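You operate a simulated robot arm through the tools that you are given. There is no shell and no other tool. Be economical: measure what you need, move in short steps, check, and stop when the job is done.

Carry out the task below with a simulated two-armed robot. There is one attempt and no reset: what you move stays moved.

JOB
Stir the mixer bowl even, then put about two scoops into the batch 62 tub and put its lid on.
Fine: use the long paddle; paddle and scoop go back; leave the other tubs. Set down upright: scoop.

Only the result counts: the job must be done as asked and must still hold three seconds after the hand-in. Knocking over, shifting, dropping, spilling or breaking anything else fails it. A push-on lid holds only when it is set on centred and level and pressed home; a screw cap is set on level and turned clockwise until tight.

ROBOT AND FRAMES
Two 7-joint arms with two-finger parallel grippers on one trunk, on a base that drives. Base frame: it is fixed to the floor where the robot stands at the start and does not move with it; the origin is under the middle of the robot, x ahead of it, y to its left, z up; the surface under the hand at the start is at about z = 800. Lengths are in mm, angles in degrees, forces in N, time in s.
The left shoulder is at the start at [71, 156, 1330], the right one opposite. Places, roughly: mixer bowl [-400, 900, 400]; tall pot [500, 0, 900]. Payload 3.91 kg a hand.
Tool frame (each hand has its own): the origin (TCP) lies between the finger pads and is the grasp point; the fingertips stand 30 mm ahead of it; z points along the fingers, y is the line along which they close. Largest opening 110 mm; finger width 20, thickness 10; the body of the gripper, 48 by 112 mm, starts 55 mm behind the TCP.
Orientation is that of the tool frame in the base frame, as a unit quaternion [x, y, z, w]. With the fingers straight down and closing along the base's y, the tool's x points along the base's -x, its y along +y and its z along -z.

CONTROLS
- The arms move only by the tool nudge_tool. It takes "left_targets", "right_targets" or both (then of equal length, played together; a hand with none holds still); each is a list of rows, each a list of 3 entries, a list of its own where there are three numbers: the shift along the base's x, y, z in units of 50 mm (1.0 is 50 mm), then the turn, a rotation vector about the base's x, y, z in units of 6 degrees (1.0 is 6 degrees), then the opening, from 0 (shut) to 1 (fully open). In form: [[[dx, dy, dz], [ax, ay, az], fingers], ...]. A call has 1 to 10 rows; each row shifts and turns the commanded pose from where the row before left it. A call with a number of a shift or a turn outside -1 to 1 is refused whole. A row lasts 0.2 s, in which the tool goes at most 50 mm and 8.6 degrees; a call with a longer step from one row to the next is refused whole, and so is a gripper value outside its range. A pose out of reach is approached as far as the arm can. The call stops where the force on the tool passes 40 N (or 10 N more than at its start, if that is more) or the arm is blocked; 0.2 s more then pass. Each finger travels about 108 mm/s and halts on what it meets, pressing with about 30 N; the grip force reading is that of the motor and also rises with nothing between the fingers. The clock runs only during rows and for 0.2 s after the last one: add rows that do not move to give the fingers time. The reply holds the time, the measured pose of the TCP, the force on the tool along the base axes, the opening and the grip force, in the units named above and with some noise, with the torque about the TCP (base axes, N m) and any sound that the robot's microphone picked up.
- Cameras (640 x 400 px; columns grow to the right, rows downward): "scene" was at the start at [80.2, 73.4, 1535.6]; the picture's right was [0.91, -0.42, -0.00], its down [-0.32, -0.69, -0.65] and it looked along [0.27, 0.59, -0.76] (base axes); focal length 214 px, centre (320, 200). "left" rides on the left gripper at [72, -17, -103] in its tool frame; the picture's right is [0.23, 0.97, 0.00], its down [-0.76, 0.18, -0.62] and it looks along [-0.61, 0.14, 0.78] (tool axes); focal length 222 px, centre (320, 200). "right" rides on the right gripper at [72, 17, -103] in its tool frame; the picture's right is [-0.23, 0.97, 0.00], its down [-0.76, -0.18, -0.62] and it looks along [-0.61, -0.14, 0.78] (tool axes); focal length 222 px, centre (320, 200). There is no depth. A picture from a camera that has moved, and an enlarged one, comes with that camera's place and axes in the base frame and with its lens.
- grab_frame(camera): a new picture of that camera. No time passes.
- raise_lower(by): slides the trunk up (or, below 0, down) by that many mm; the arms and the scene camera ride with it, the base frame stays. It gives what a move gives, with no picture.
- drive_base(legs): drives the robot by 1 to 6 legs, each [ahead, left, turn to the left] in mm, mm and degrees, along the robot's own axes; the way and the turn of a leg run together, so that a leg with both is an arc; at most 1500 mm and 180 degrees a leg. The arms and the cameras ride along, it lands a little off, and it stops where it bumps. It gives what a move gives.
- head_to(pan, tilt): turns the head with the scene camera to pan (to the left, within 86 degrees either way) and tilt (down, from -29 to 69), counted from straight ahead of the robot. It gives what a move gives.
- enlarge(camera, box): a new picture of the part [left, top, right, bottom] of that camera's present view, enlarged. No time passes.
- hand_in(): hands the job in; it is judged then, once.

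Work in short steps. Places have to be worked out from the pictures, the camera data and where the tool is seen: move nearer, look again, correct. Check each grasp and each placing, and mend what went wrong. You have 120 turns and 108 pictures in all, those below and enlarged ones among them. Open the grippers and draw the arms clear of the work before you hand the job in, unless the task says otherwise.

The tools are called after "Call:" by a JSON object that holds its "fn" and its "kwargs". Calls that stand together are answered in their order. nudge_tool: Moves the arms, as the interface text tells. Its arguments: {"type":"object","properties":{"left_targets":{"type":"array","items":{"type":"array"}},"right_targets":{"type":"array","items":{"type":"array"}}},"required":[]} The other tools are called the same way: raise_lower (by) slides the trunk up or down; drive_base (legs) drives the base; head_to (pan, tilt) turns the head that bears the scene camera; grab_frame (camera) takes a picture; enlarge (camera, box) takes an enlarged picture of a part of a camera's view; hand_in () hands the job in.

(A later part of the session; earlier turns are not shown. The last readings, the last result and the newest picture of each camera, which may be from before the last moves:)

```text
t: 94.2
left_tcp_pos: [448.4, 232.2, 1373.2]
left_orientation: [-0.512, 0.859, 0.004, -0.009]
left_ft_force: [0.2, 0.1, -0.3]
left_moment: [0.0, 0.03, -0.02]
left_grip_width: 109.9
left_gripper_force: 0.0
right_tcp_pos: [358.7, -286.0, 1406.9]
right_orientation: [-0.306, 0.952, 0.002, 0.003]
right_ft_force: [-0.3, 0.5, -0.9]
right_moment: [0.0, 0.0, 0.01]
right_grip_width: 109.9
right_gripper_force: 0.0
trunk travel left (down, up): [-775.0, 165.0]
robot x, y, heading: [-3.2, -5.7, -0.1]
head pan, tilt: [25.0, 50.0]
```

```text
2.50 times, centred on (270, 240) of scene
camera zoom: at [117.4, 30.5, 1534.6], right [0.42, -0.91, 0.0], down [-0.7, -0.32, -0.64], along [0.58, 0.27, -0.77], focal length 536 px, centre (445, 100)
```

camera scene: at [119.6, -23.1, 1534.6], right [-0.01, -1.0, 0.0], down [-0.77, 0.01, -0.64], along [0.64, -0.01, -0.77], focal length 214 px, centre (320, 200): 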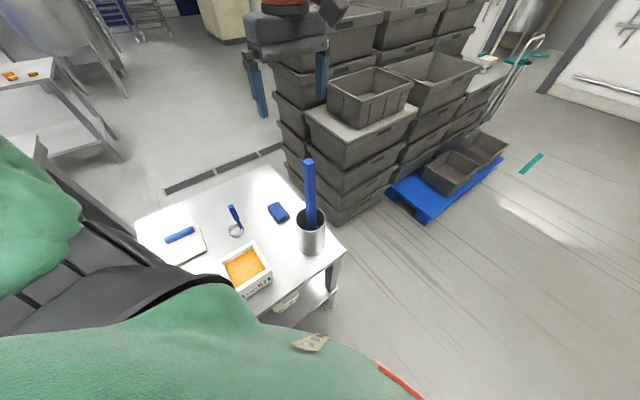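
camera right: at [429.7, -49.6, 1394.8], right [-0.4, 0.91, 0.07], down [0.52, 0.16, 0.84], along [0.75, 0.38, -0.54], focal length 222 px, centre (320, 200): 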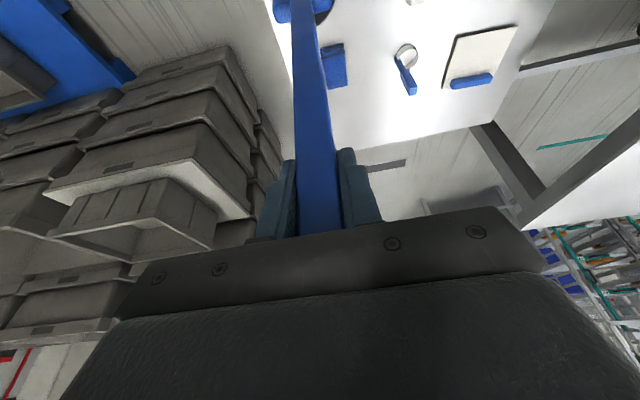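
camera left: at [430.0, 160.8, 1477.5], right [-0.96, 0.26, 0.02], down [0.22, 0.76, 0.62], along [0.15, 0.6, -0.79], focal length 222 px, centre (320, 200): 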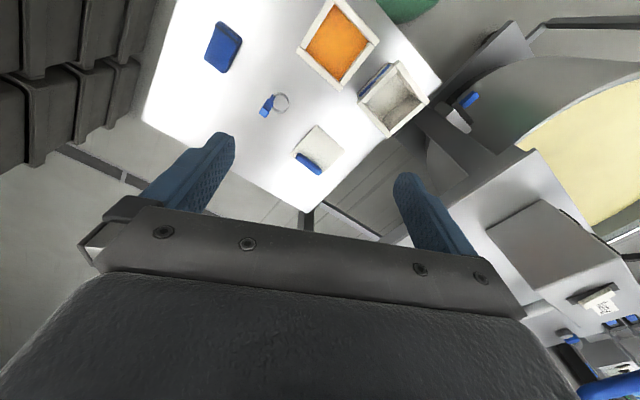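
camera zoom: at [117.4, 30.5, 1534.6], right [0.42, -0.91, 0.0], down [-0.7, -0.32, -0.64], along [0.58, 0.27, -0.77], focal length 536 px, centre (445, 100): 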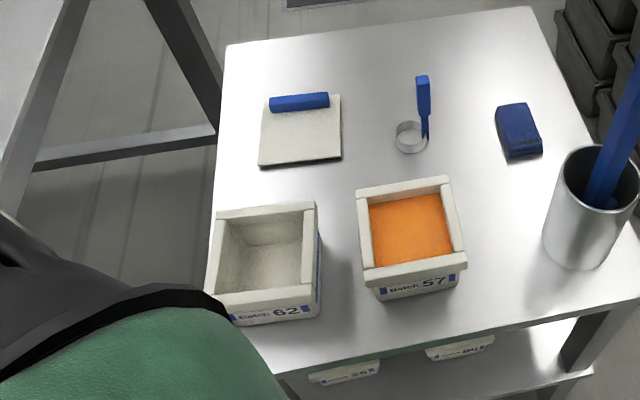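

The scoop handle is an ~18 mm square post, top at [588, 283, 938], yaw 36° (≡ −54°). I approach above it with the hand yawed to −54°.

Call:
{"fn": "nudge_tool", "kwargs": {"left_targets": [[[0.14, 0.05, -0.2], [0, 0, -0.963], 1], [[0.14, 0.05, -0.2], [0, 0, -0.963], 1], [[0.14, 0.05, -0.2], [0, 0, -0.963], 1], [[0.14, 0.05, -0.2], [0, 0, -0.963], 1], [[0.14, 0.05, -0.2], [0, 0, -0.963], 1], [[0.14, 0.05, -0.2], [0, 0, -0.963], 1], [[0.14, 0.05, -0.2], [0, 0, -0.963], 1], [[0.14, 0.05, -0.2], [0, 0, -0.963], 1], [[0.14, 0.05, -0.2], [0, 0, -0.963], 1], [[0.14, 0.05, -0.2], [0, 0, -0.963], 1]]}}

Call:
{"fn": "nudge_tool", "kwargs": {"left_targets": [[[0.14, 0.05, -0.4], [0, 0, -0.963], 1], [[0.14, 0.05, -0.4], [0, 0, -0.963], 1], [[0.14, 0.05, -0.4], [0, 0, -0.963], 1], [[0.14, 0.05, -0.4], [0, 0, -0.963], 1], [[0.14, 0.05, -0.4], [0, 0, -0.963], 1], [[0.14, 0.05, -0.4], [0, 0, -0.963], 1], [[0.14, 0.05, -0.4], [0, 0, -0.963], 1], [[0.14, 0.05, -0.4], [0, 0, -0.963], 1], [[0.14, 0.05, -0.4], [0, 0, -0.963], 1], [[0.14, 0.05, -0.4], [0, 0, -0.963], 1]]}}

Call:
{"fn": "grab_frame", "kwargs": {"camera": "left"}}

Call:
{"fn": "grab_frame", "kwargs": {"camera": "scene"}}

```text
t: 96.4
left_tcp_pos: [518.1, 257.0, 1272.0]
left_orientation: [-0.032, 0.999, 0.008, -0.006]
left_ft_force: [-0.8, -0.1, -0.7]
left_moment: [0.02, 0.01, -0.01]
left_grip_width: 109.8
left_gripper_force: 0.2
right_tcp_pos: [359.2, -285.3, 1406.9]
right_orientation: [-0.305, 0.952, 0.002, 0.002]
right_ft_force: [0.3, 0.2, 0.3]
right_moment: [0.01, 0.0, 0.0]
right_grip_width: 110.0
right_gripper_force: 0.1
trunk travel left (down, up): [-775.0, 165.0]
robot x, y, heading: [-3.5, -2.5, -0.3]
head pan, tilt: [25.0, 50.0]
```

```text
t: 98.6
left_tcp_pos: [589.9, 282.3, 1074.0]
left_orientation: [0.455, 0.89, 0.008, -0.002]
left_ft_force: [-0.4, 0.8, -0.1]
left_moment: [-0.01, 0.01, -0.01]
left_grip_width: 110.0
left_gripper_force: 0.0
right_tcp_pos: [360.0, -286.0, 1406.6]
right_orientation: [-0.306, 0.952, 0.002, 0.002]
right_ft_force: [-0.1, -0.4, -0.4]
right_moment: [0.03, 0.02, 0.01]
right_grip_width: 109.9
right_gripper_force: 0.2
trunk travel left (down, up): [-775.0, 165.0]
robot x, y, heading: [1.6, -4.4, -0.1]
head pan, tilt: [25.0, 50.0]
```

```text
52 pictures are left
camera left: at [532.2, 329.0, 1177.5], right [0.66, 0.76, 0.02], down [0.59, -0.52, 0.62], along [0.47, -0.4, -0.79], focal length 222 px, centre (320, 200)
```

left: 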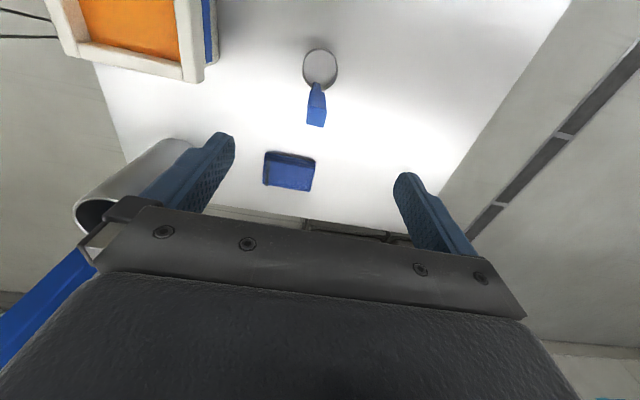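

```text
51 pictures are left
camera scene: at [118.5, 30.4, 1534.5], right [0.42, -0.91, 0.0], down [-0.7, -0.32, -0.64], along [0.58, 0.27, -0.77], focal length 214 px, centre (320, 200)
```

scene: 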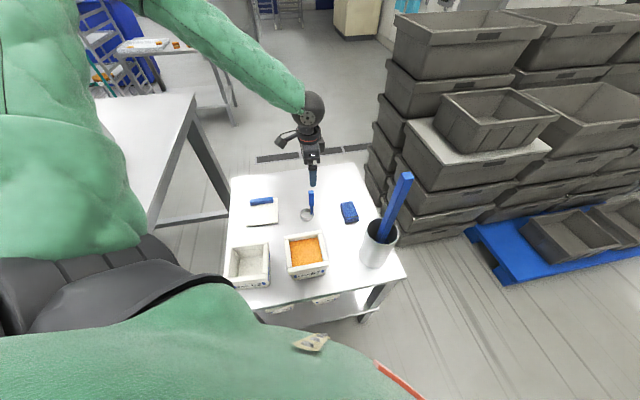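

Handle is where predicted. Descend to TCP z ≈ 908 and close.

Call:
{"fn": "nudge_tool", "kwargs": {"left_targets": [[[-0.02, 0, -0.83], [0, 0, 0], 1], [[-0.02, 0, -0.83], [0, 0, 0], 1], [[0, 0, -0.83], [0, 0, 0], 1], [[0, 0, -0.83], [0, 0, 0], 1], [[0, 0, 0], [0, 0, 0], 0], [[0, 0, 0], [0, 0, 0], 0], [[0, 0, 0], [0, 0, 0], 0], [[0, 0, 0], [0, 0, 0], 0]]}}

Call:
{"fn": "enlarge", "kwargs": {"camera": "scene", "box": [210, 110, 390, 300]}}

```text
t: 100.4
left_tcp_pos: [584.4, 280.9, 908.0]
left_orientation: [0.454, 0.891, 0.009, -0.001]
left_ft_force: [-2.0, -1.3, 5.1]
left_moment: [-0.03, 0.33, 0.05]
left_grip_width: 19.6
left_gripper_force: 30.3
right_tcp_pos: [359.2, -287.0, 1408.5]
right_orientation: [-0.305, 0.952, 0.001, 0.003]
right_ft_force: [0.1, 0.4, 1.1]
right_moment: [-0.06, 0.03, 0.02]
right_grip_width: 109.7
right_gripper_force: 0.1
trunk travel left (down, up): [-775.0, 165.0]
robot x, y, heading: [-0.9, -3.1, -0.1]
head pan, tilt: [25.0, 50.0]
```

```text
2.11 times, centred on (300, 205) of scene
camera zoom: at [117.1, 30.0, 1534.6], right [0.42, -0.91, 0.0], down [-0.7, -0.32, -0.64], along [0.58, 0.27, -0.77], focal length 452 px, centre (362, 190)
```

zoom: 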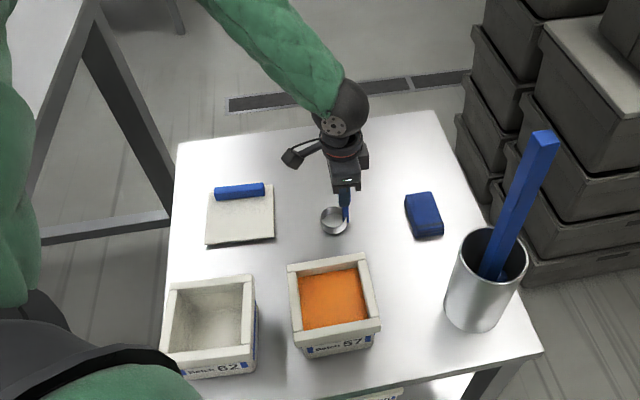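

Gripped (19.6 mm). Lift the scoop and bring it in.

Call:
{"fn": "nudge_tool", "kwargs": {"left_targets": [[[0, 0, 0.4], [0, 0, 0], 0], [[0, 0, 0.8], [0, 0, 0], 0], [[0, 0, 0.8], [0, 0, 0], 0], [[0, 0, 0.8], [0, 0, 0], 0], [[0, 0, 0.8], [0, 0, 0], 0], [[0, 0, 0.8], [0, 0, 0], 0], [[-0.3, 0.1, 0.8], [0, 0, 0], 0], [[-0.7, 0.3, 0.2], [0, 0, 0], 0], [[-0.7, 0.3, 0], [0, 0, 0], 0], [[-0.7, 0.3, 0], [0, 0, 0], 0]]}}

Call:
{"fn": "grab_frame", "kwargs": {"camera": "left"}}

Call:
{"fn": "enlarge", "kwargs": {"camera": "scene", "box": [190, 60, 390, 320]}}

```text
t: 102.6
left_tcp_pos: [464.1, 332.5, 1178.4]
left_orientation: [0.455, 0.891, 0.009, 0.0]
left_ft_force: [-0.6, -0.4, -1.2]
left_moment: [-0.05, -0.01, 0.02]
left_grip_width: 20.0
left_gripper_force: 30.5
right_tcp_pos: [357.5, -285.8, 1409.0]
right_orientation: [-0.305, 0.952, 0.001, 0.003]
right_ft_force: [0.0, -1.4, -0.2]
right_moment: [0.01, 0.02, 0.01]
right_grip_width: 110.0
right_gripper_force: 0.0
trunk travel left (down, up): [-775.0, 165.0]
robot x, y, heading: [2.1, -4.2, -0.3]
head pan, tilt: [25.0, 50.0]
```

```text
49 pictures are left
camera left: at [406.4, 380.7, 1283.4], right [0.66, 0.75, 0.02], down [0.59, -0.52, 0.62], along [0.48, -0.4, -0.78], focal length 222 px, centre (320, 200)
```

left: 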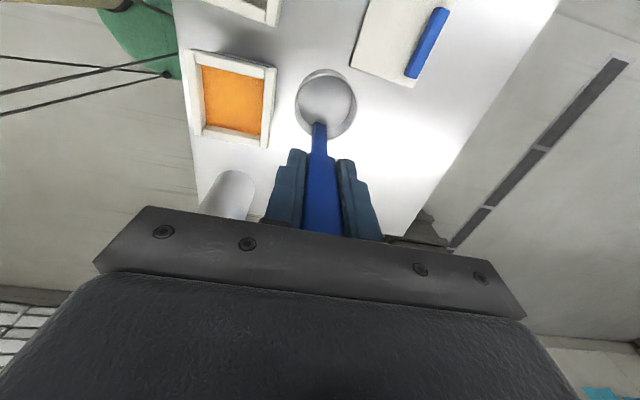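

```text
1.54 times, centred on (290, 190) of scene
camera zoom: at [115.1, 31.6, 1534.8], right [0.42, -0.91, 0.0], down [-0.7, -0.32, -0.64], along [0.58, 0.27, -0.77], focal length 330 px, centre (366, 215)
```

zoom: 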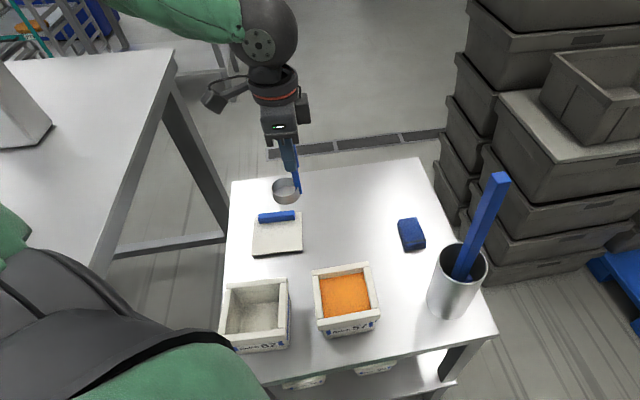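

The scoop hangs straight, cup upright. Now drive to a stand from which the left hand should reach both bowl and tub: about [-250, -50], heading 40°.

Call:
{"fn": "drive_base", "kwargs": {"legs": [[-250, -46, 0], [0, 0, 40]]}}

Call:
{"fn": "head_to", "kwargs": {"pan": 40, "tilt": 40}}

Call:
{"fn": "grab_frame", "kwargs": {"camera": "scene"}}

```text
t: 106.2
left_tcp_pos: [-104.6, 504.3, 1178.8]
left_orientation: [0.129, 0.992, 0.008, -0.005]
left_ft_force: [-1.2, 0.0, -1.2]
left_moment: [0.01, 0.01, -0.02]
left_grip_width: 19.8
left_gripper_force: 30.0
right_tcp_pos: [205.2, -41.5, 1407.8]
right_orientation: [-0.609, 0.794, 0.002, 0.001]
right_ft_force: [0.0, -0.3, -0.5]
right_moment: [-0.01, -0.02, -0.02]
right_grip_width: 110.3
right_gripper_force: 0.0
trunk travel left (down, up): [-775.0, 165.0]
robot x, y, heading: [-249.3, -51.4, 39.2]
head pan, tilt: [25.0, 50.0]
```

```text
t: 107.0
left_tcp_pos: [-103.4, 506.3, 1177.7]
left_orientation: [0.128, 0.992, 0.008, -0.005]
left_ft_force: [-0.5, -0.1, -0.8]
left_moment: [0.0, 0.0, 0.0]
left_grip_width: 20.0
left_gripper_force: 30.1
right_tcp_pos: [205.6, -40.5, 1405.6]
right_orientation: [-0.608, 0.794, 0.002, 0.001]
right_ft_force: [0.3, 0.1, 0.5]
right_moment: [-0.03, -0.02, -0.01]
right_grip_width: 109.9
right_gripper_force: 0.0
trunk travel left (down, up): [-775.0, 165.0]
robot x, y, heading: [-248.2, -48.9, 39.2]
head pan, tilt: [40.0, 40.0]
```

```text
47 pictures are left
camera scene: at [-198.8, 67.5, 1548.7], right [0.98, -0.19, 0.0], down [-0.12, -0.63, -0.77], along [0.15, 0.75, -0.64], focal length 214 px, centre (320, 200)
```

scene: 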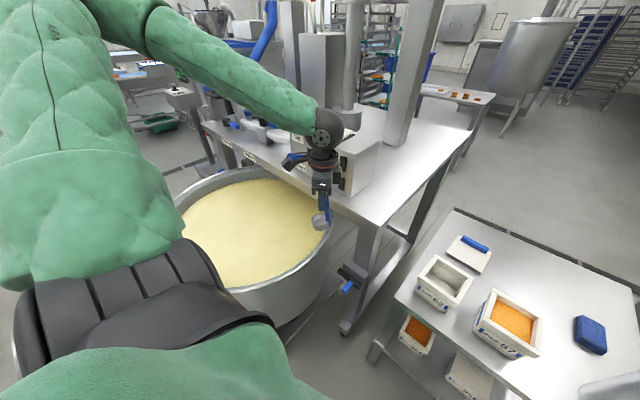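

Both bowl and tub 62 are in view. Move the scoop left over the bowl.

Call:
{"fn": "nudge_tool", "kwargs": {"left_targets": [[[-0.9, 0.1, 0], [0, 0, 0], 0], [[-0.9, 0.2, 0], [0, 0, 0], 0], [[-0.9, 0.4, 0], [0, 0, 0], 0], [[-0.9, 0.4, -0.1], [0, 0, 0], 0], [[-0.9, 0.4, -0.1], [0, 0, 0], 0], [[-0.7, 0.6, -0.2], [0, 0, 0], 0], [[-0.2, 0.6, -0.6], [0, 0, 0], 0], [[0, 0, -0.8], [0, 0, 0], 0], [[0, 0, -0.8], [0, 0, 0], 0]]}}

Call:
{"fn": "grab_frame", "kwargs": {"camera": "scene"}}

Call:
{"fn": "grab_frame", "kwargs": {"camera": "left"}}

```text
t: 109.0
left_tcp_pos: [-363.6, 660.6, 1050.1]
left_orientation: [0.128, 0.992, 0.008, -0.005]
left_ft_force: [0.0, 0.6, -1.7]
left_moment: [-0.02, 0.02, -0.03]
left_grip_width: 19.9
left_gripper_force: 29.6
left hand out of reach, approached as far as the arm can: row 1, 2
right_tcp_pos: [206.2, -39.6, 1406.6]
right_orientation: [-0.608, 0.794, 0.002, 0.001]
right_ft_force: [-0.2, 0.5, -0.1]
right_moment: [-0.02, 0.01, -0.02]
right_grip_width: 109.7
right_gripper_force: 0.0
trunk travel left (down, up): [-775.0, 165.0]
robot x, y, heading: [-252.8, -51.9, 39.0]
head pan, tilt: [40.0, 40.0]
```

```text
46 pictures are left
camera scene: at [-198.7, 68.5, 1548.7], right [0.98, -0.19, 0.0], down [-0.12, -0.63, -0.77], along [0.14, 0.75, -0.64], focal length 214 px, centre (320, 200)
```

scene: 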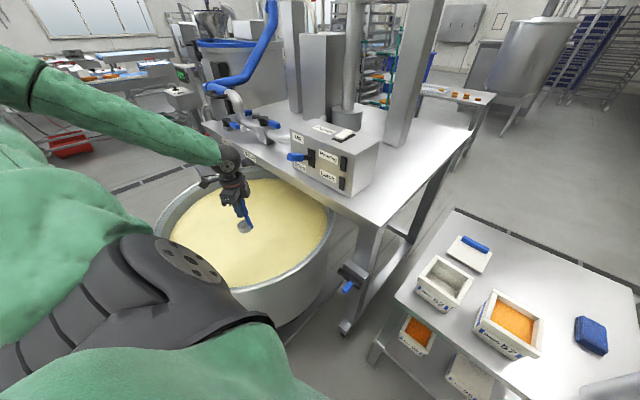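

```text
45 pictures are left
camera left: at [-437.6, 661.7, 1154.0], right [0.03, 1.0, 0.02], down [0.79, -0.03, 0.62], along [0.62, 0.0, -0.79], focal length 222 px, centre (320, 200)
```

left: 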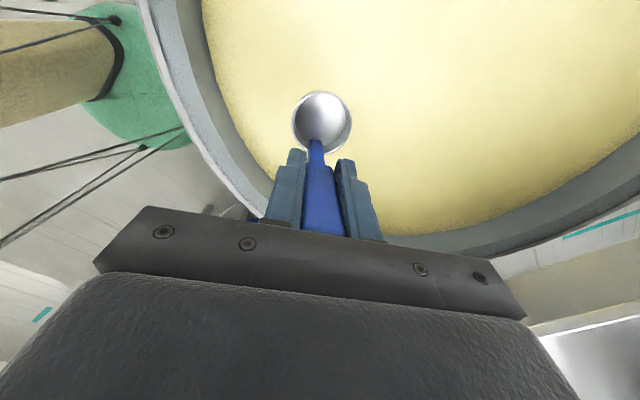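

Cup is above the mix. Lower 220 mm so the cup submerges, then look.

Call:
{"fn": "nudge_tool", "kwargs": {"left_targets": [[[0, 0.3, -0.8], [0, 0, 0], 0], [[0, 0.2, -0.8], [0, 0, 0], 0], [[0, 0, -0.8], [0, 0, 0], 0], [[0, 0, -0.8], [0, 0, 0], 0], [[0, 0, -0.8], [0, 0, 0], 0], [[0, 0, -0.4], [0, 0, 0], 0], [[0, 0, 0], [0, 0, 0], 0]]}}

Call:
{"fn": "grab_frame", "kwargs": {"camera": "left"}}

Call:
{"fn": "enlarge", "kwargs": {"camera": "scene", "box": [150, 130, 350, 330]}}

```text
t: 110.6
left_tcp_pos: [-363.4, 684.7, 829.7]
left_orientation: [0.128, 0.992, 0.008, -0.004]
left_ft_force: [-0.1, -1.0, -1.7]
left_moment: [0.01, 0.01, -0.03]
left_grip_width: 19.8
left_gripper_force: 29.5
right_tcp_pos: [205.5, -40.2, 1407.5]
right_orientation: [-0.608, 0.794, 0.002, 0.001]
right_ft_force: [0.2, 0.4, -0.6]
right_moment: [-0.01, 0.04, 0.02]
right_grip_width: 109.8
right_gripper_force: 0.1
trunk travel left (down, up): [-775.0, 165.0]
robot x, y, heading: [-251.5, -52.6, 39.1]
head pan, tilt: [40.0, 40.0]
```

```text
44 pictures are left
camera left: at [-437.4, 686.0, 934.3], right [0.03, 1.0, 0.02], down [0.79, -0.03, 0.62], along [0.62, 0.0, -0.79], focal length 222 px, centre (320, 200)
```

left: 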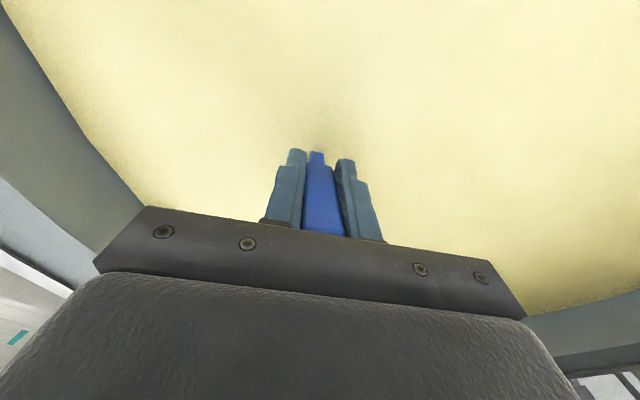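

```text
2.00 times, centred on (250, 230) of scene
camera zoom: at [-198.9, 67.4, 1548.7], right [0.98, -0.19, 0.0], down [-0.12, -0.63, -0.77], along [0.14, 0.75, -0.64], focal length 429 px, centre (460, 140)
```

zoom: 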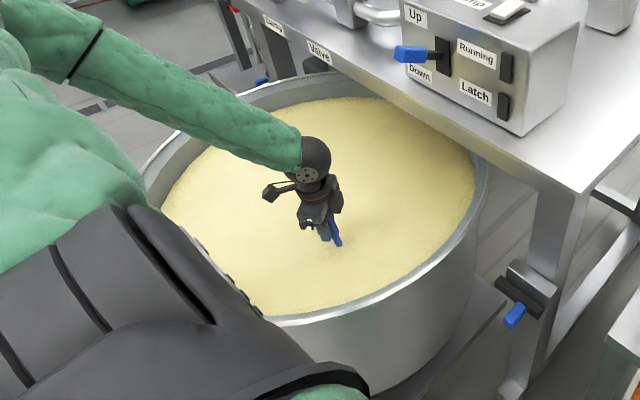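

Cup fully submerged. Lift slowly, keeping level.

Call:
{"fn": "nudge_tool", "kwargs": {"left_targets": [[[0, 0, 0.2], [0, 0, 0], 0], [[0, 0, 0.3], [0, 0, 0], 0], [[0, 0, 0.3], [0, 0, 0], 0], [[0, 0, 0.4], [0, 0, 0], 0], [[0, 0, 0.4], [0, 0, 0], 0], [[0, 0, 0.5], [0, 0, 0], 0], [[0, 0, 0.5], [0, 0, 0], 0], [[0, 0, 0.5], [0, 0, 0], 0], [[0, 0, 0.4], [0, 0, 0], 0], [[0, 0, 0.2], [0, 0, 0], 0]]}}

Call:
{"fn": "grab_frame", "kwargs": {"camera": "left"}}

```text
t: 112.8
left_tcp_pos: [-362.8, 684.3, 1015.9]
left_orientation: [0.128, 0.992, 0.008, -0.004]
left_ft_force: [-0.2, 0.5, -1.9]
left_moment: [0.06, 0.01, 0.01]
left_grip_width: 19.9
left_gripper_force: 30.0
right_tcp_pos: [205.5, -41.0, 1406.9]
right_orientation: [-0.608, 0.794, 0.003, 0.001]
right_ft_force: [-0.2, -0.2, 0.3]
right_moment: [-0.02, 0.0, 0.0]
right_grip_width: 110.3
right_gripper_force: 0.0
trunk travel left (down, up): [-775.0, 165.0]
robot x, y, heading: [-252.9, -50.6, 39.3]
head pan, tilt: [40.0, 40.0]
```

```text
42 pictures are left
camera left: at [-437.1, 686.0, 1120.1], right [0.03, 1.0, 0.02], down [0.79, -0.03, 0.62], along [0.62, 0.0, -0.79], focal length 222 px, centre (320, 200)
```

left: 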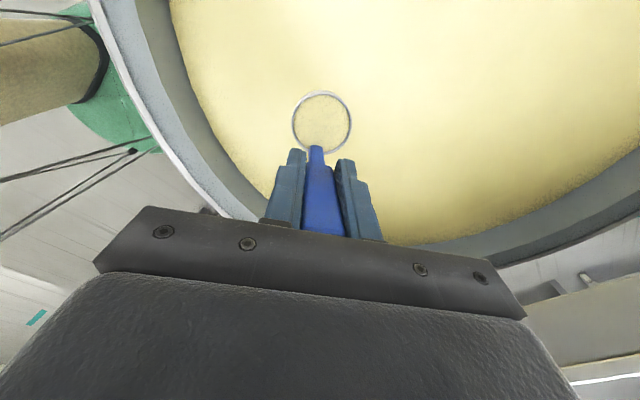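

The cup came up brim-full. Tub 62's opening is centred near [284, 363], rim z ≈ 890. Carry the scoop there smoothly, yawing so the later pour tilts radially away from the robot.

Call:
{"fn": "nudge_tool", "kwargs": {"left_targets": [[[0.2, -0.3, 0.1], [0, 0, -0.1], 0], [[0.5, -0.45, 0.1], [0, 0, -0.345], 0], [[0.698, -0.45, 0.1], [0, 0, -0.345], 0], [[0.698, -0.4, 0.1], [0, 0, -0.345], 0], [[0.698, -0.362, 0.1], [0, 0, -0.345], 0], [[0.698, -0.362, 0.1], [0, 0, -0.345], 0], [[0.698, -0.362, 0.1], [0, 0, -0.345], 0], [[0.698, -0.362, 0.1], [0, 0, -0.345], 0], [[0.698, -0.362, 0.1], [0, 0, -0.345], 0], [[0.698, -0.362, 0.1], [0, 0, -0.345], 0]]}}

Call:
{"fn": "grab_frame", "kwargs": {"camera": "left"}}

```text
t: 115.0
left_tcp_pos: [-47.5, 496.6, 1066.0]
left_orientation: [0.292, 0.956, 0.009, -0.003]
left_ft_force: [-0.2, 0.7, -1.5]
left_moment: [-0.02, 0.02, 0.06]
left_grip_width: 19.8
left_gripper_force: 30.5
right_tcp_pos: [207.0, -41.9, 1408.4]
right_orientation: [-0.608, 0.794, 0.003, 0.0]
right_ft_force: [-0.4, -0.7, -0.8]
right_moment: [0.0, 0.01, 0.0]
right_grip_width: 110.0
right_gripper_force: 0.1
trunk travel left (down, up): [-775.0, 165.0]
robot x, y, heading: [-249.9, -49.2, 39.3]
head pan, tilt: [40.0, 40.0]
```

```text
41 pictures are left
camera left: at [-117.5, 522.6, 1170.2], right [0.36, 0.93, 0.02], down [0.73, -0.29, 0.62], along [0.58, -0.21, -0.79], focal length 222 px, centre (320, 200)
```

left: 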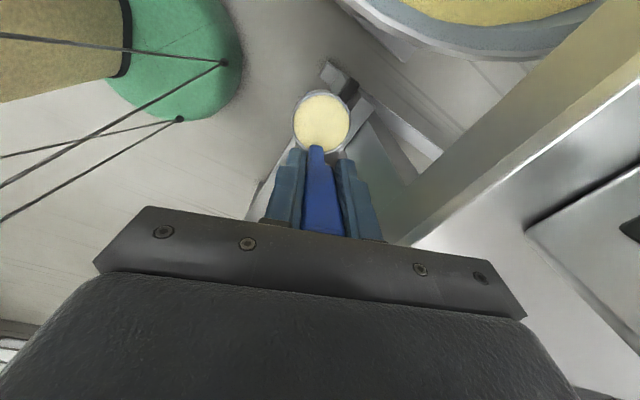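

Still full. Continue to above the tub.

Call:
{"fn": "nudge_tool", "kwargs": {"left_targets": [[[0.75, -0.33, 0.02], [0, 0, -0.333], 0], [[0.75, -0.33, 0.02], [0, 0, -0.333], 0], [[0.75, -0.33, 0.02], [0, 0, -0.333], 0], [[0.75, -0.33, 0.02], [0, 0, -0.333], 0], [[0.75, -0.33, 0.02], [0, 0, -0.333], 0], [[0.75, -0.33, 0.02], [0, 0, -0.333], 0], [[0.75, -0.33, 0.02], [0, 0, -0.333], 0], [[0.7, -0.33, 0.02], [0, 0, -0.333], 0], [[0.6, -0.3, 0.02], [0, 0, -0.333], 0], [[0.4, -0.2, 0], [0, 0, -0.333], 0]]}}

Call:
{"fn": "grab_frame", "kwargs": {"camera": "left"}}

Call:
{"fn": "grab_frame", "kwargs": {"camera": "scene"}}

```text
t: 115.7
left_tcp_pos: [26.8, 461.9, 1069.0]
left_orientation: [0.329, 0.944, 0.007, -0.008]
left_ft_force: [-0.6, 0.3, -1.2]
left_moment: [0.03, 0.0, -0.01]
left_grip_width: 19.5
left_gripper_force: 30.1
right_tcp_pos: [203.1, -40.1, 1407.5]
right_orientation: [-0.608, 0.794, 0.002, 0.002]
right_ft_force: [0.0, 0.3, -0.3]
right_moment: [-0.02, -0.03, 0.02]
right_grip_width: 110.0
right_gripper_force: 0.2
trunk travel left (down, up): [-775.0, 165.0]
robot x, y, heading: [-251.5, -50.0, 38.9]
head pan, tilt: [40.0, 40.0]
stopped in row 3 (left hand): the force on the tool passed its limit at 105 N (the readings are from after the stop); the commanded pose is now the measured one
```

```text
40 pictures are left
camera left: at [-41.0, 491.1, 1174.4], right [0.43, 0.9, 0.01], down [0.71, -0.34, 0.61], along [0.56, -0.25, -0.79], focal length 222 px, centre (320, 200)
```

left: 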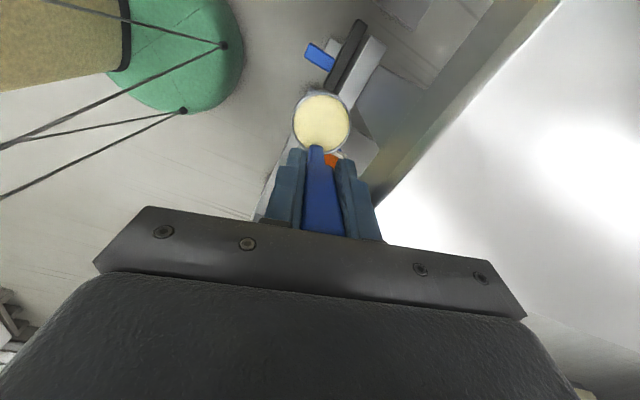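

```text
39 pictures are left
camera scene: at [-201.3, 67.1, 1549.0], right [0.98, -0.19, 0.0], down [-0.12, -0.63, -0.77], along [0.14, 0.75, -0.64], focal length 214 px, centre (320, 200)
```

scene: 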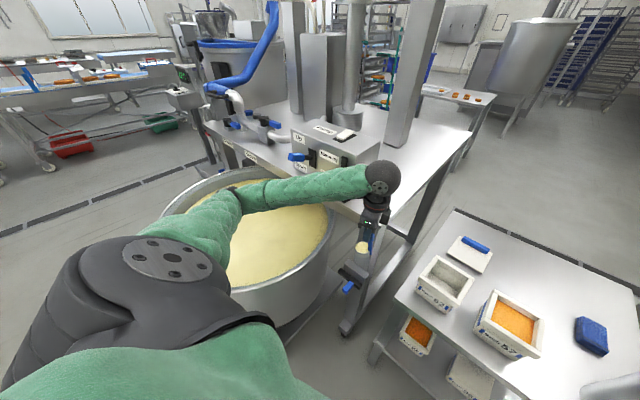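

Something jolted the hand at [27, 462], though the cup is still full and nothing obvious is touching. I try small steps, keeping yaw as is.

Call:
{"fn": "nudge_tool", "kwargs": {"left_targets": [[[0.2, -0.2, 0.05], [0, 0, 0], 0], [[0.4, -0.3, 0.05], [0, 0, 0], 0], [[0.4, -0.3, 0.05], [0, 0, 0], 0]]}}

Call:
{"fn": "enlarge", "kwargs": {"camera": "scene", "box": [200, 100, 460, 340]}}

```text
t: 116.2
left_tcp_pos: [40.1, 445.0, 1071.8]
left_orientation: [0.329, 0.944, 0.007, -0.012]
left_ft_force: [-18.6, -8.5, 2.6]
left_moment: [0.02, -0.07, 0.12]
left_grip_width: 19.4
left_gripper_force: 29.6
right_tcp_pos: [205.9, -40.0, 1407.7]
right_orientation: [-0.61, 0.793, 0.003, 0.001]
right_ft_force: [0.0, 0.1, -0.1]
right_moment: [0.05, 0.03, 0.03]
right_grip_width: 110.1
right_gripper_force: 0.0
trunk travel left (down, up): [-775.0, 165.0]
robot x, y, heading: [-250.5, -51.2, 39.1]
head pan, tilt: [40.0, 40.0]
stopped in row 2 (left hand): the force on the tool passed its limit at 53 N (the readings are from after the stop); the commanded pose is now the measured one
```

```text
1.67 times, centred on (330, 220) of scene
camera zoom: at [-199.1, 66.3, 1549.0], right [0.98, -0.19, 0.0], down [-0.12, -0.63, -0.77], along [0.14, 0.75, -0.64], focal length 358 px, centre (303, 167)
```

zoom: 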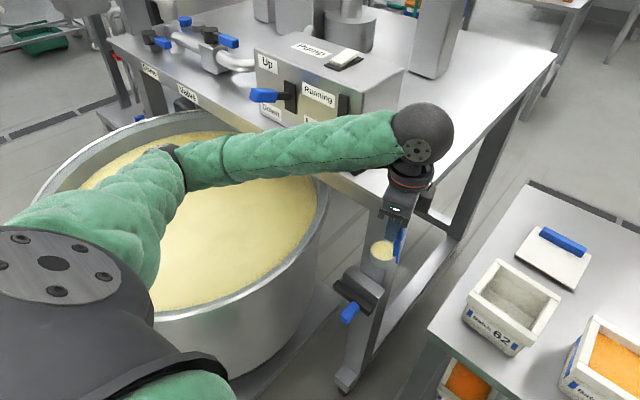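

The mixer table top is actually at z ≈ 1070 with a corner near [50, 462] — the gripper touched that corner. I back off and route around it nearer the robot.

Call:
{"fn": "nudge_tool", "kwargs": {"left_targets": [[[-0.3, -0.25, 0], [0, 0, 0], 0], [[-0.2, -0.6, 0], [0, 0, 0], 0], [[0, -0.75, 0], [0, 0, 0], 0], [[0.3, -0.75, 0], [0, 0, 0], 0], [[0.7, -0.3, 0], [0, 0, -0.4], 0], [[0.8, 0, 0], [0, 0, -0.5], 0], [[0.8, 0, 0], [0, 0, -0.5], 0], [[0.8, 0.1, 0], [0, 0, -0.5], 0], [[0.8, 0.1, 0], [0, 0, -0.4], 0], [[0.5, 0.1, 0], [0, 0, -0.3], 0]]}}

Call:
{"fn": "grab_frame", "kwargs": {"camera": "scene"}}

```text
t: 118.4
left_tcp_pos: [245.7, 327.2, 1069.4]
left_orientation: [0.453, 0.891, 0.009, -0.008]
left_ft_force: [1.0, 0.1, -1.9]
left_moment: [-0.02, -0.01, -0.01]
left_grip_width: 20.2
left_gripper_force: 29.8
right_tcp_pos: [200.1, -43.5, 1409.0]
right_orientation: [-0.61, 0.792, 0.003, 0.003]
right_ft_force: [0.1, -0.2, -0.4]
right_moment: [0.0, 0.0, -0.01]
right_grip_width: 109.9
right_gripper_force: 0.1
trunk travel left (down, up): [-775.0, 165.0]
robot x, y, heading: [-255.6, -53.7, 39.2]
head pan, tilt: [40.0, 40.0]
```

```text
37 pictures are left
camera scene: at [-205.6, 63.7, 1549.2], right [0.98, -0.18, 0.0], down [-0.12, -0.63, -0.77], along [0.14, 0.75, -0.64], focal length 214 px, centre (320, 200)
```

scene: 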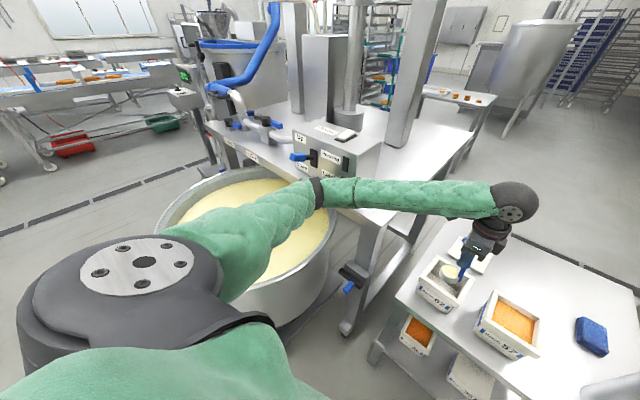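

Around the corner, cup full. Check the cup over the tub from the wrist camera.

Call:
{"fn": "grab_frame", "kwargs": {"camera": "left"}}

```text
36 pictures are left
camera left: at [189.7, 373.9, 1176.6], right [0.65, 0.76, 0.01], down [0.6, -0.53, 0.61], along [0.47, -0.39, -0.8], focal length 222 px, centre (320, 200)
```

left: 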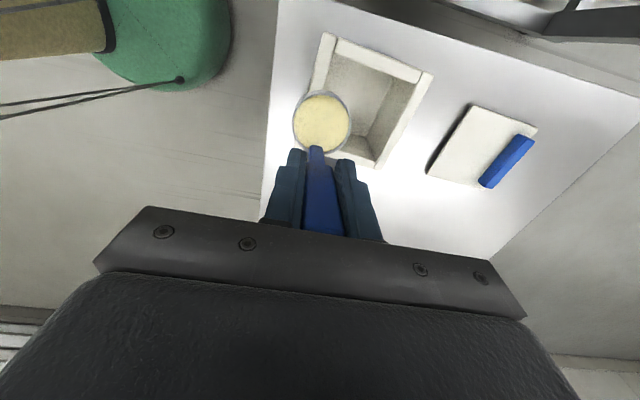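

Tub 62 centre is [285, 363]. Move the cup over its middle.

Call:
{"fn": "nudge_tool", "kwargs": {"left_targets": [[[0.4, 0.1, 0], [0, 0, 0], 0], [[0.5, 0.16, 0], [0, 0, 0], 0], [[0.3, 0.1, 0.1], [0, 0, 0], 0], [[0, 0, 0], [0, 0, 0], 0]]}}

Call:
{"fn": "enlarge", "kwargs": {"camera": "left", "box": [220, 20, 440, 180]}}

```text
t: 119.4
left_tcp_pos: [291.2, 341.3, 1083.5]
left_orientation: [0.449, 0.893, 0.012, -0.007]
left_ft_force: [-1.1, -1.1, -1.8]
left_moment: [0.04, 0.01, 0.03]
left_grip_width: 19.8
left_gripper_force: 29.6
right_tcp_pos: [188.2, -47.0, 1412.0]
right_orientation: [-0.613, 0.79, 0.002, 0.009]
right_ft_force: [-0.1, -0.3, 0.1]
right_moment: [0.0, -0.02, 0.02]
right_grip_width: 110.0
right_gripper_force: 0.1
trunk travel left (down, up): [-775.0, 165.0]
robot x, y, heading: [-252.5, -52.3, 39.9]
head pan, tilt: [40.0, 40.0]
```

```text
2.50 times, centred on (330, 100) of left
camera zoom: at [234.0, 387.4, 1187.4], right [0.65, 0.76, 0.02], down [0.6, -0.52, 0.61], along [0.47, -0.38, -0.79], focal length 555 px, centre (295, 450)
```

zoom: 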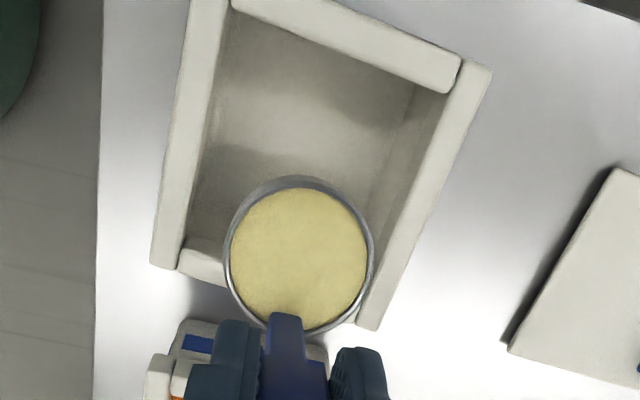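

The hand moved less than asked and the right hand drifted; something may be touching the arm or base. Look at the scene.

Call:
{"fn": "grab_frame", "kwargs": {"camera": "scene"}}

Call:
{"fn": "nudge_tool", "kwargs": {"left_targets": [[[0, 0, 0], [0, 0, 0], 0], [[0, 0, 0], [0, 0, 0], 0]]}}

```text
34 pictures are left
camera scene: at [-220.9, 53.3, 1550.0], right [0.98, -0.18, 0.01], down [-0.1, -0.63, -0.77], along [0.14, 0.76, -0.63], focal length 214 px, centre (320, 200)
```

scene: 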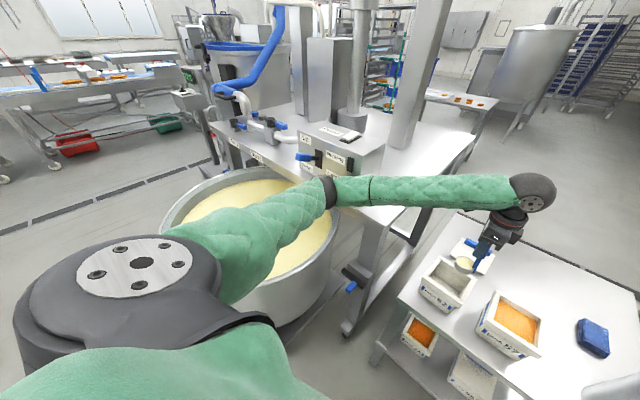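

```text
t: 120.0
left_tcp_pos: [291.7, 341.5, 1083.2]
left_orientation: [0.448, 0.894, 0.011, -0.007]
left_ft_force: [-1.2, -0.4, -2.1]
left_moment: [0.01, -0.02, -0.02]
left_grip_width: 19.9
left_gripper_force: 29.5
right_tcp_pos: [186.1, -47.8, 1412.5]
right_orientation: [-0.613, 0.79, 0.003, 0.009]
right_ft_force: [-0.3, -0.3, 0.7]
right_moment: [0.0, -0.03, 0.0]
right_grip_width: 110.1
right_gripper_force: 0.1
trunk travel left (down, up): [-775.0, 165.0]
robot x, y, heading: [-251.0, -56.7, 40.0]
head pan, tilt: [40.0, 40.0]
```

The arm's elbow side is pressing on the mixer table (trunk leans slightly). I retract the hand and shift the robot to about [-50, -250], which moves the elbow clear of that table.

Call:
{"fn": "nudge_tool", "kwargs": {"left_targets": [[[-0.4, -0.15, 0.1], [0, 0, 0], 0], [[-0.7, -0.24, 0.3], [0, 0, 0], 0], [[-0.7, -0.24, 0.3], [0, 0, 0], 0], [[-0.7, -0.24, 0.3], [0, 0, 0], 0], [[-0.7, -0.24, 0.3], [0, 0, 0], 0], [[-0.4, -0.15, 0.1], [0, 0, 0], 0]]}}

Call:
{"fn": "drive_base", "kwargs": {"legs": [[25, -282, 0]]}}

Call:
{"fn": "grab_frame", "kwargs": {"camera": "left"}}

```text
t: 121.4
left_tcp_pos: [129.3, 282.6, 1148.5]
left_orientation: [0.453, 0.891, 0.007, -0.009]
left_ft_force: [-1.2, 0.3, -1.9]
left_moment: [-0.02, -0.01, 0.01]
left_grip_width: 19.6
left_gripper_force: 29.3
right_tcp_pos: [205.5, -40.8, 1407.2]
right_orientation: [-0.609, 0.793, 0.003, 0.001]
right_ft_force: [-0.8, -0.4, 0.1]
right_moment: [0.01, 0.02, -0.03]
right_grip_width: 110.0
right_gripper_force: 0.1
trunk travel left (down, up): [-775.0, 165.0]
robot x, y, heading: [-253.1, -50.8, 39.3]
head pan, tilt: [40.0, 40.0]
```

```text
t: 123.3
left_tcp_pos: [317.2, 77.8, 1156.8]
left_orientation: [0.449, 0.894, 0.017, -0.007]
left_ft_force: [0.2, -0.2, -1.4]
left_moment: [0.01, 0.01, 0.01]
left_grip_width: 19.5
left_gripper_force: 29.9
right_tcp_pos: [390.0, -250.2, 1412.4]
right_orientation: [-0.61, 0.792, 0.004, 0.007]
right_ft_force: [-0.1, 0.5, 0.1]
right_moment: [0.02, 0.04, -0.03]
right_grip_width: 110.2
right_gripper_force: 0.1
trunk travel left (down, up): [-775.0, 165.0]
robot x, y, heading: [-55.0, -250.6, 39.4]
head pan, tilt: [40.0, 40.0]
```

```text
33 pictures are left
camera left: at [258.9, 123.5, 1261.9], right [0.65, 0.76, 0.03], down [0.6, -0.53, 0.61], along [0.48, -0.37, -0.8], focal length 222 px, centre (320, 200)
```

left: 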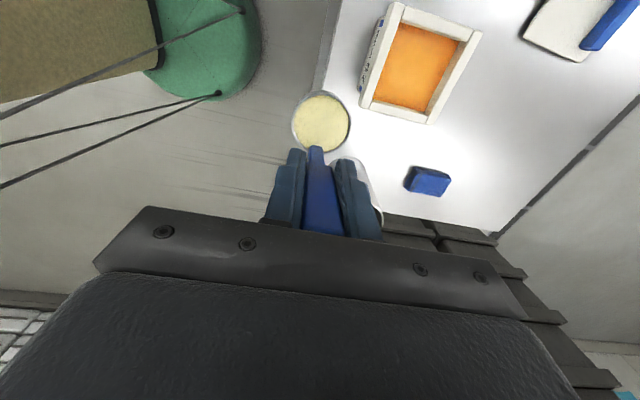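

Cup still full. Slight lean again in the readings; look around.

Call:
{"fn": "head_to", "kwargs": {"pan": 30, "tilt": 45}}

Call:
{"fn": "grab_frame", "kwargs": {"camera": "scene"}}

```text
t: 124.1
left_tcp_pos: [318.8, 79.6, 1156.3]
left_orientation: [0.447, 0.895, 0.018, -0.009]
left_ft_force: [-0.4, 0.0, -2.0]
left_moment: [0.01, 0.0, -0.01]
left_grip_width: 20.0
left_gripper_force: 29.6
right_tcp_pos: [392.8, -250.6, 1410.1]
right_orientation: [-0.61, 0.792, 0.004, 0.006]
right_ft_force: [-0.6, 0.3, -0.5]
right_moment: [-0.04, 0.0, 0.0]
right_grip_width: 110.0
right_gripper_force: 0.0
trunk travel left (down, up): [-775.0, 165.0]
robot x, y, heading: [-57.6, -250.4, 39.3]
head pan, tilt: [30.0, 45.0]
```

```text
32 pictures are left
camera scene: at [0.3, -153.2, 1543.1], right [0.94, -0.35, 0.0], down [-0.24, -0.66, -0.71], along [0.25, 0.67, -0.7], focal length 214 px, centre (320, 200)
```

scene: 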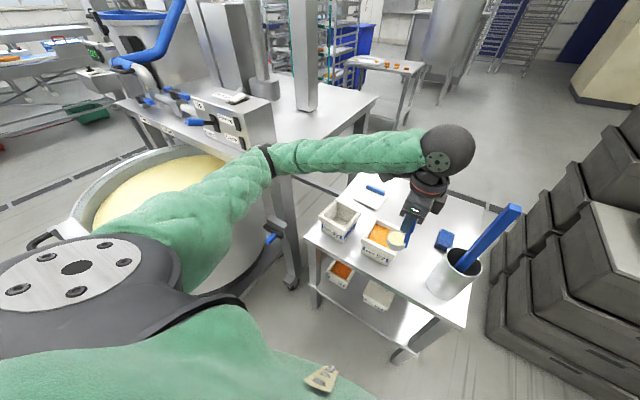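

The elbow should stay clear of the table from here. Move the cup over tub 62.

Call:
{"fn": "nudge_tool", "kwargs": {"left_targets": [[[0, 0.4, 0], [0, 0, 0], 0], [[-0.05, 0.7, 0], [0, 0, 0], 0], [[-0.05, 0.85, 0], [0, 0, 0], 0], [[-0.05, 0.85, 0], [0, 0, 0], 0], [[-0.05, 0.85, -0.2], [0, 0, 0], 0], [[-0.05, 0.85, -0.4], [0, 0, 0], 0], [[0, 0.6, -0.4], [0, 0, 0], 0], [[0, 0.15, -0.4], [0, 0, 0], 0], [[0, 0, 0], [0, 0, 0], 0]]}}

Call:
{"fn": "grab_frame", "kwargs": {"camera": "scene"}}

Call:
{"fn": "enlarge", "kwargs": {"camera": "left", "box": [220, 20, 440, 180]}}

```text
t: 126.1
left_tcp_pos: [313.7, 348.5, 1078.8]
left_orientation: [0.449, 0.894, 0.011, -0.009]
left_ft_force: [0.3, -0.2, -1.3]
left_moment: [-0.01, 0.0, -0.01]
left_grip_width: 19.8
left_gripper_force: 30.5
right_tcp_pos: [402.9, -240.8, 1406.5]
right_orientation: [-0.609, 0.793, 0.004, 0.001]
right_ft_force: [-0.9, -0.4, -0.5]
right_moment: [-0.02, 0.01, -0.01]
right_grip_width: 109.9
right_gripper_force: 0.0
trunk travel left (down, up): [-775.0, 165.0]
robot x, y, heading: [-54.6, -251.0, 39.3]
head pan, tilt: [30.0, 45.0]
```

```text
31 pictures are left
camera scene: at [10.5, -141.7, 1541.5], right [0.94, -0.35, 0.0], down [-0.25, -0.66, -0.71], along [0.25, 0.66, -0.71], focal length 214 px, centre (320, 200)
```

scene: 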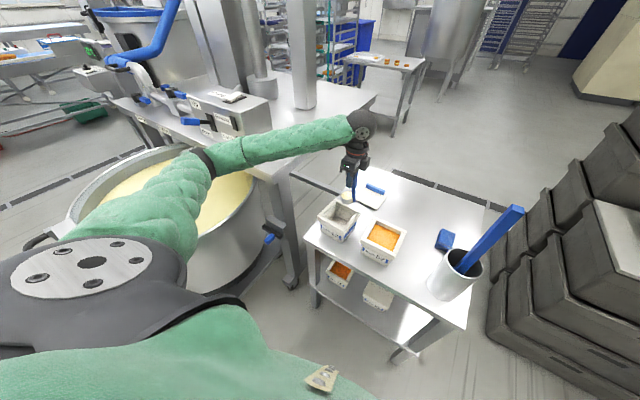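

```text
2.50 times, centred on (330, 100) of left
camera zoom: at [258.0, 394.8, 1183.6], right [0.65, 0.76, 0.02], down [0.6, -0.52, 0.6], along [0.47, -0.38, -0.8], focal length 555 px, centre (295, 450)
```

zoom: 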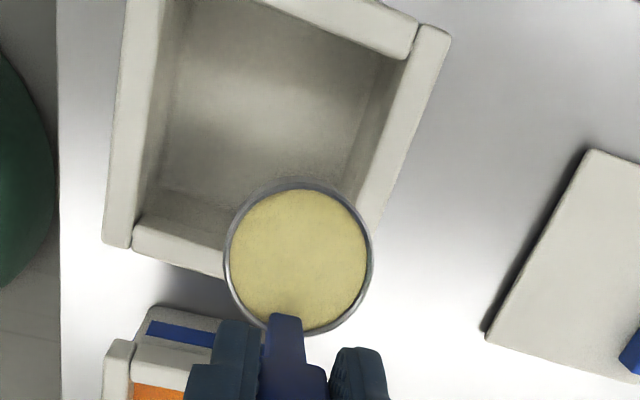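

Lean is gone and the cup is over tub 62. Begin tilting the scoop about the horizontal axis while keeping the cup mouth over the tub's middle.

Call:
{"fn": "nudge_tool", "kwargs": {"left_targets": [[[-0.22, 0.1, 0], [0, 0, 0], 0], [[-0.178, -0.129, -0.014], [0.73, -1.0, 0], 0], [[-0.175, -0.127, -0.042], [0.73, -1.0, 0], 0], [[-0.168, -0.122, -0.07], [0.73, -1.0, 0], 0], [[-0.16, -0.116, -0.097], [0.73, -1.0, 0], 0], [[-0.15, -0.109, -0.121], [0.73, -1.0, 0], 0], [[-0.135, -0.098, -0.144], [0.73, -1.0, 0], 0], [[-0.118, -0.086, -0.163], [0.73, -1.0, 0], 0]]}}

Call:
{"fn": "enlarge", "kwargs": {"camera": "scene", "box": [280, 100, 440, 280]}}

```text
t: 127.9
left_tcp_pos: [249.0, 315.6, 1048.0]
left_orientation: [0.397, 0.802, 0.402, 0.193]
left_ft_force: [-0.1, -0.4, -0.9]
left_moment: [-0.08, 0.08, 0.01]
left_grip_width: 20.1
left_gripper_force: 30.1
right_tcp_pos: [401.5, -240.9, 1408.2]
right_orientation: [-0.609, 0.793, 0.003, 0.002]
right_ft_force: [-1.2, 0.1, 0.1]
right_moment: [0.0, -0.03, 0.04]
right_grip_width: 109.9
right_gripper_force: 0.1
trunk travel left (down, up): [-775.0, 165.0]
robot x, y, heading: [-58.3, -246.9, 39.4]
head pan, tilt: [30.0, 45.0]
```

```text
2.22 times, centred on (360, 190) of scene
camera zoom: at [9.1, -141.6, 1541.6], right [0.94, -0.35, 0.0], down [-0.25, -0.66, -0.71], along [0.25, 0.66, -0.71], focal length 477 px, centre (231, 222)
```

zoom: 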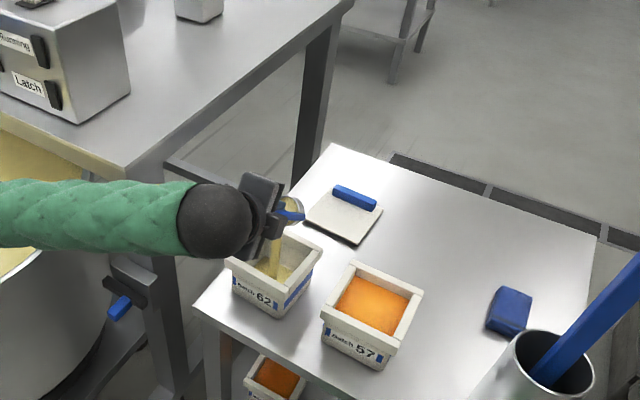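

The mix streams into tub 62. Continue the tilt to empty the cup.

Call:
{"fn": "nudge_tool", "kwargs": {"left_targets": [[[-0.1, -0.073, -0.181], [0.73, -1.0, 0], 0], [[-0.08, -0.058, -0.195], [0.73, -1.0, 0], 0], [[-0.06, -0.044, -0.206], [0.73, -1.0, 0], 0], [[-0.037, -0.027, -0.214], [0.73, -1.0, 0], 0], [[-0.015, -0.011, -0.219], [0.73, -1.0, 0], 0], [[0.008, 0.006, -0.219], [0.73, -1.0, 0], 0], [[0.031, 0.022, -0.216], [0.73, -1.0, 0], 0], [[0.054, 0.04, -0.212], [0.73, -1.0, 0], 0], [[0, 0, 0], [0, 0, 0], 0], [[0, 0, 0], [0, 0, 0], 0]]}}

Call:
{"fn": "enlarge", "kwargs": {"camera": "scene", "box": [280, 100, 440, 280]}}

```text
t: 130.1
left_tcp_pos: [238.8, 308.0, 963.3]
left_orientation: [0.24, 0.504, 0.742, 0.372]
left_ft_force: [0.1, -0.5, -1.7]
left_moment: [-0.04, 0.06, 0.01]
left_grip_width: 19.8
left_gripper_force: 29.8
right_tcp_pos: [401.9, -240.6, 1408.0]
right_orientation: [-0.61, 0.793, 0.004, 0.001]
right_ft_force: [-1.3, 0.5, -0.4]
right_moment: [0.01, 0.01, 0.0]
right_grip_width: 110.0
right_gripper_force: 0.1
trunk travel left (down, up): [-775.0, 165.0]
robot x, y, heading: [-56.9, -250.4, 39.5]
head pan, tilt: [30.0, 45.0]
```

```text
2.22 times, centred on (360, 190) of scene
camera zoom: at [10.0, -141.6, 1541.5], right [0.94, -0.35, 0.0], down [-0.25, -0.66, -0.71], along [0.25, 0.66, -0.71], focal length 477 px, centre (231, 222)
```

zoom: 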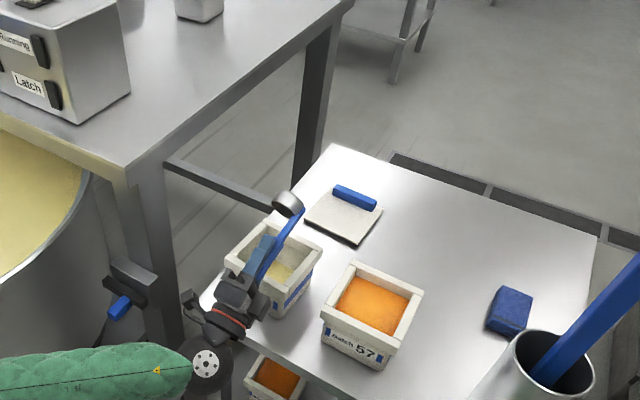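

First scoop is in. Reverse the tilt exactly.

Call:
{"fn": "nudge_tool", "kwargs": {"left_targets": [[[-0.054, -0.04, 0.212], [-0.73, 1.0, 0], 0], [[-0.031, -0.022, 0.216], [-0.73, 1.0, 0], 0], [[-0.008, -0.006, 0.219], [-0.73, 1.0, 0], 0], [[0.015, 0.011, 0.219], [-0.73, 1.0, 0], 0], [[0.037, 0.027, 0.214], [-0.73, 1.0, 0], 0], [[0.06, 0.044, 0.206], [-0.73, 1.0, 0], 0], [[0.08, 0.058, 0.195], [-0.73, 1.0, 0], 0], [[0.1, 0.073, 0.181], [-0.73, 1.0, 0], 0]]}}

Call:
{"fn": "nudge_tool", "kwargs": {"left_targets": [[[0.118, 0.086, 0.163], [-0.73, 1.0, 0], 0], [[0.135, 0.098, 0.144], [-0.73, 1.0, 0], 0], [[0.15, 0.109, 0.121], [-0.73, 1.0, 0], 0], [[0.16, 0.116, 0.097], [-0.73, 1.0, 0], 0], [[0.168, 0.122, 0.07], [-0.73, 1.0, 0], 0], [[0.175, 0.127, 0.042], [-0.73, 1.0, 0], 0], [[0.178, 0.129, 0.014], [-0.73, 1.0, 0], 0], [[0, 0, 0.5], [0, 0, 0], 0]]}}

Call:
{"fn": "grab_frame", "kwargs": {"camera": "left"}}

```text
t: 131.9
left_tcp_pos: [248.9, 315.6, 1046.1]
left_orientation: [0.397, 0.804, 0.4, 0.191]
left_ft_force: [0.2, -0.1, -1.7]
left_moment: [-0.02, 0.03, 0.0]
left_grip_width: 20.0
left_gripper_force: 29.8
right_tcp_pos: [402.6, -240.5, 1405.8]
right_orientation: [-0.611, 0.792, 0.003, 0.0]
right_ft_force: [-0.3, -0.8, -0.6]
right_moment: [0.0, 0.0, 0.01]
right_grip_width: 110.2
right_gripper_force: 0.1
trunk travel left (down, up): [-775.0, 165.0]
robot x, y, heading: [-53.9, -250.7, 39.4]
head pan, tilt: [30.0, 45.0]
```

```text
t: 133.7
left_tcp_pos: [302.3, 353.9, 1105.9]
left_orientation: [0.45, 0.893, 0.012, -0.01]
left_ft_force: [-0.4, -0.6, -2.0]
left_moment: [0.03, -0.01, -0.01]
left_grip_width: 19.8
left_gripper_force: 30.4
right_tcp_pos: [401.7, -243.1, 1407.8]
right_orientation: [-0.61, 0.792, 0.003, 0.001]
right_ft_force: [-0.3, 0.8, -0.5]
right_moment: [0.05, 0.03, -0.03]
right_grip_width: 110.0
right_gripper_force: 0.2
trunk travel left (down, up): [-775.0, 165.0]
robot x, y, heading: [-54.0, -252.5, 39.4]
head pan, tilt: [30.0, 45.0]
```

```text
27 pictures are left
camera left: at [245.9, 399.8, 1210.9], right [0.65, 0.76, 0.02], down [0.6, -0.52, 0.6], along [0.47, -0.38, -0.8], focal length 222 px, centre (320, 200)
```

left: 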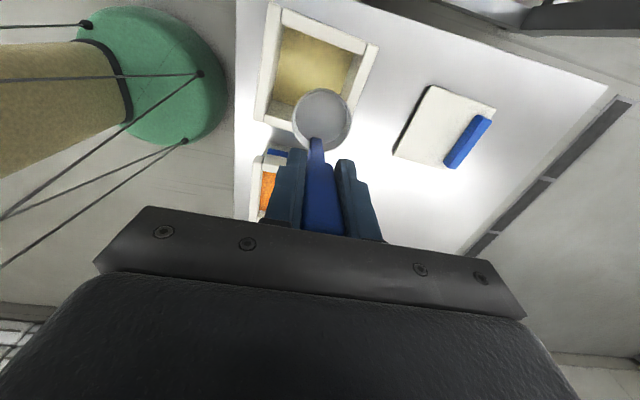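

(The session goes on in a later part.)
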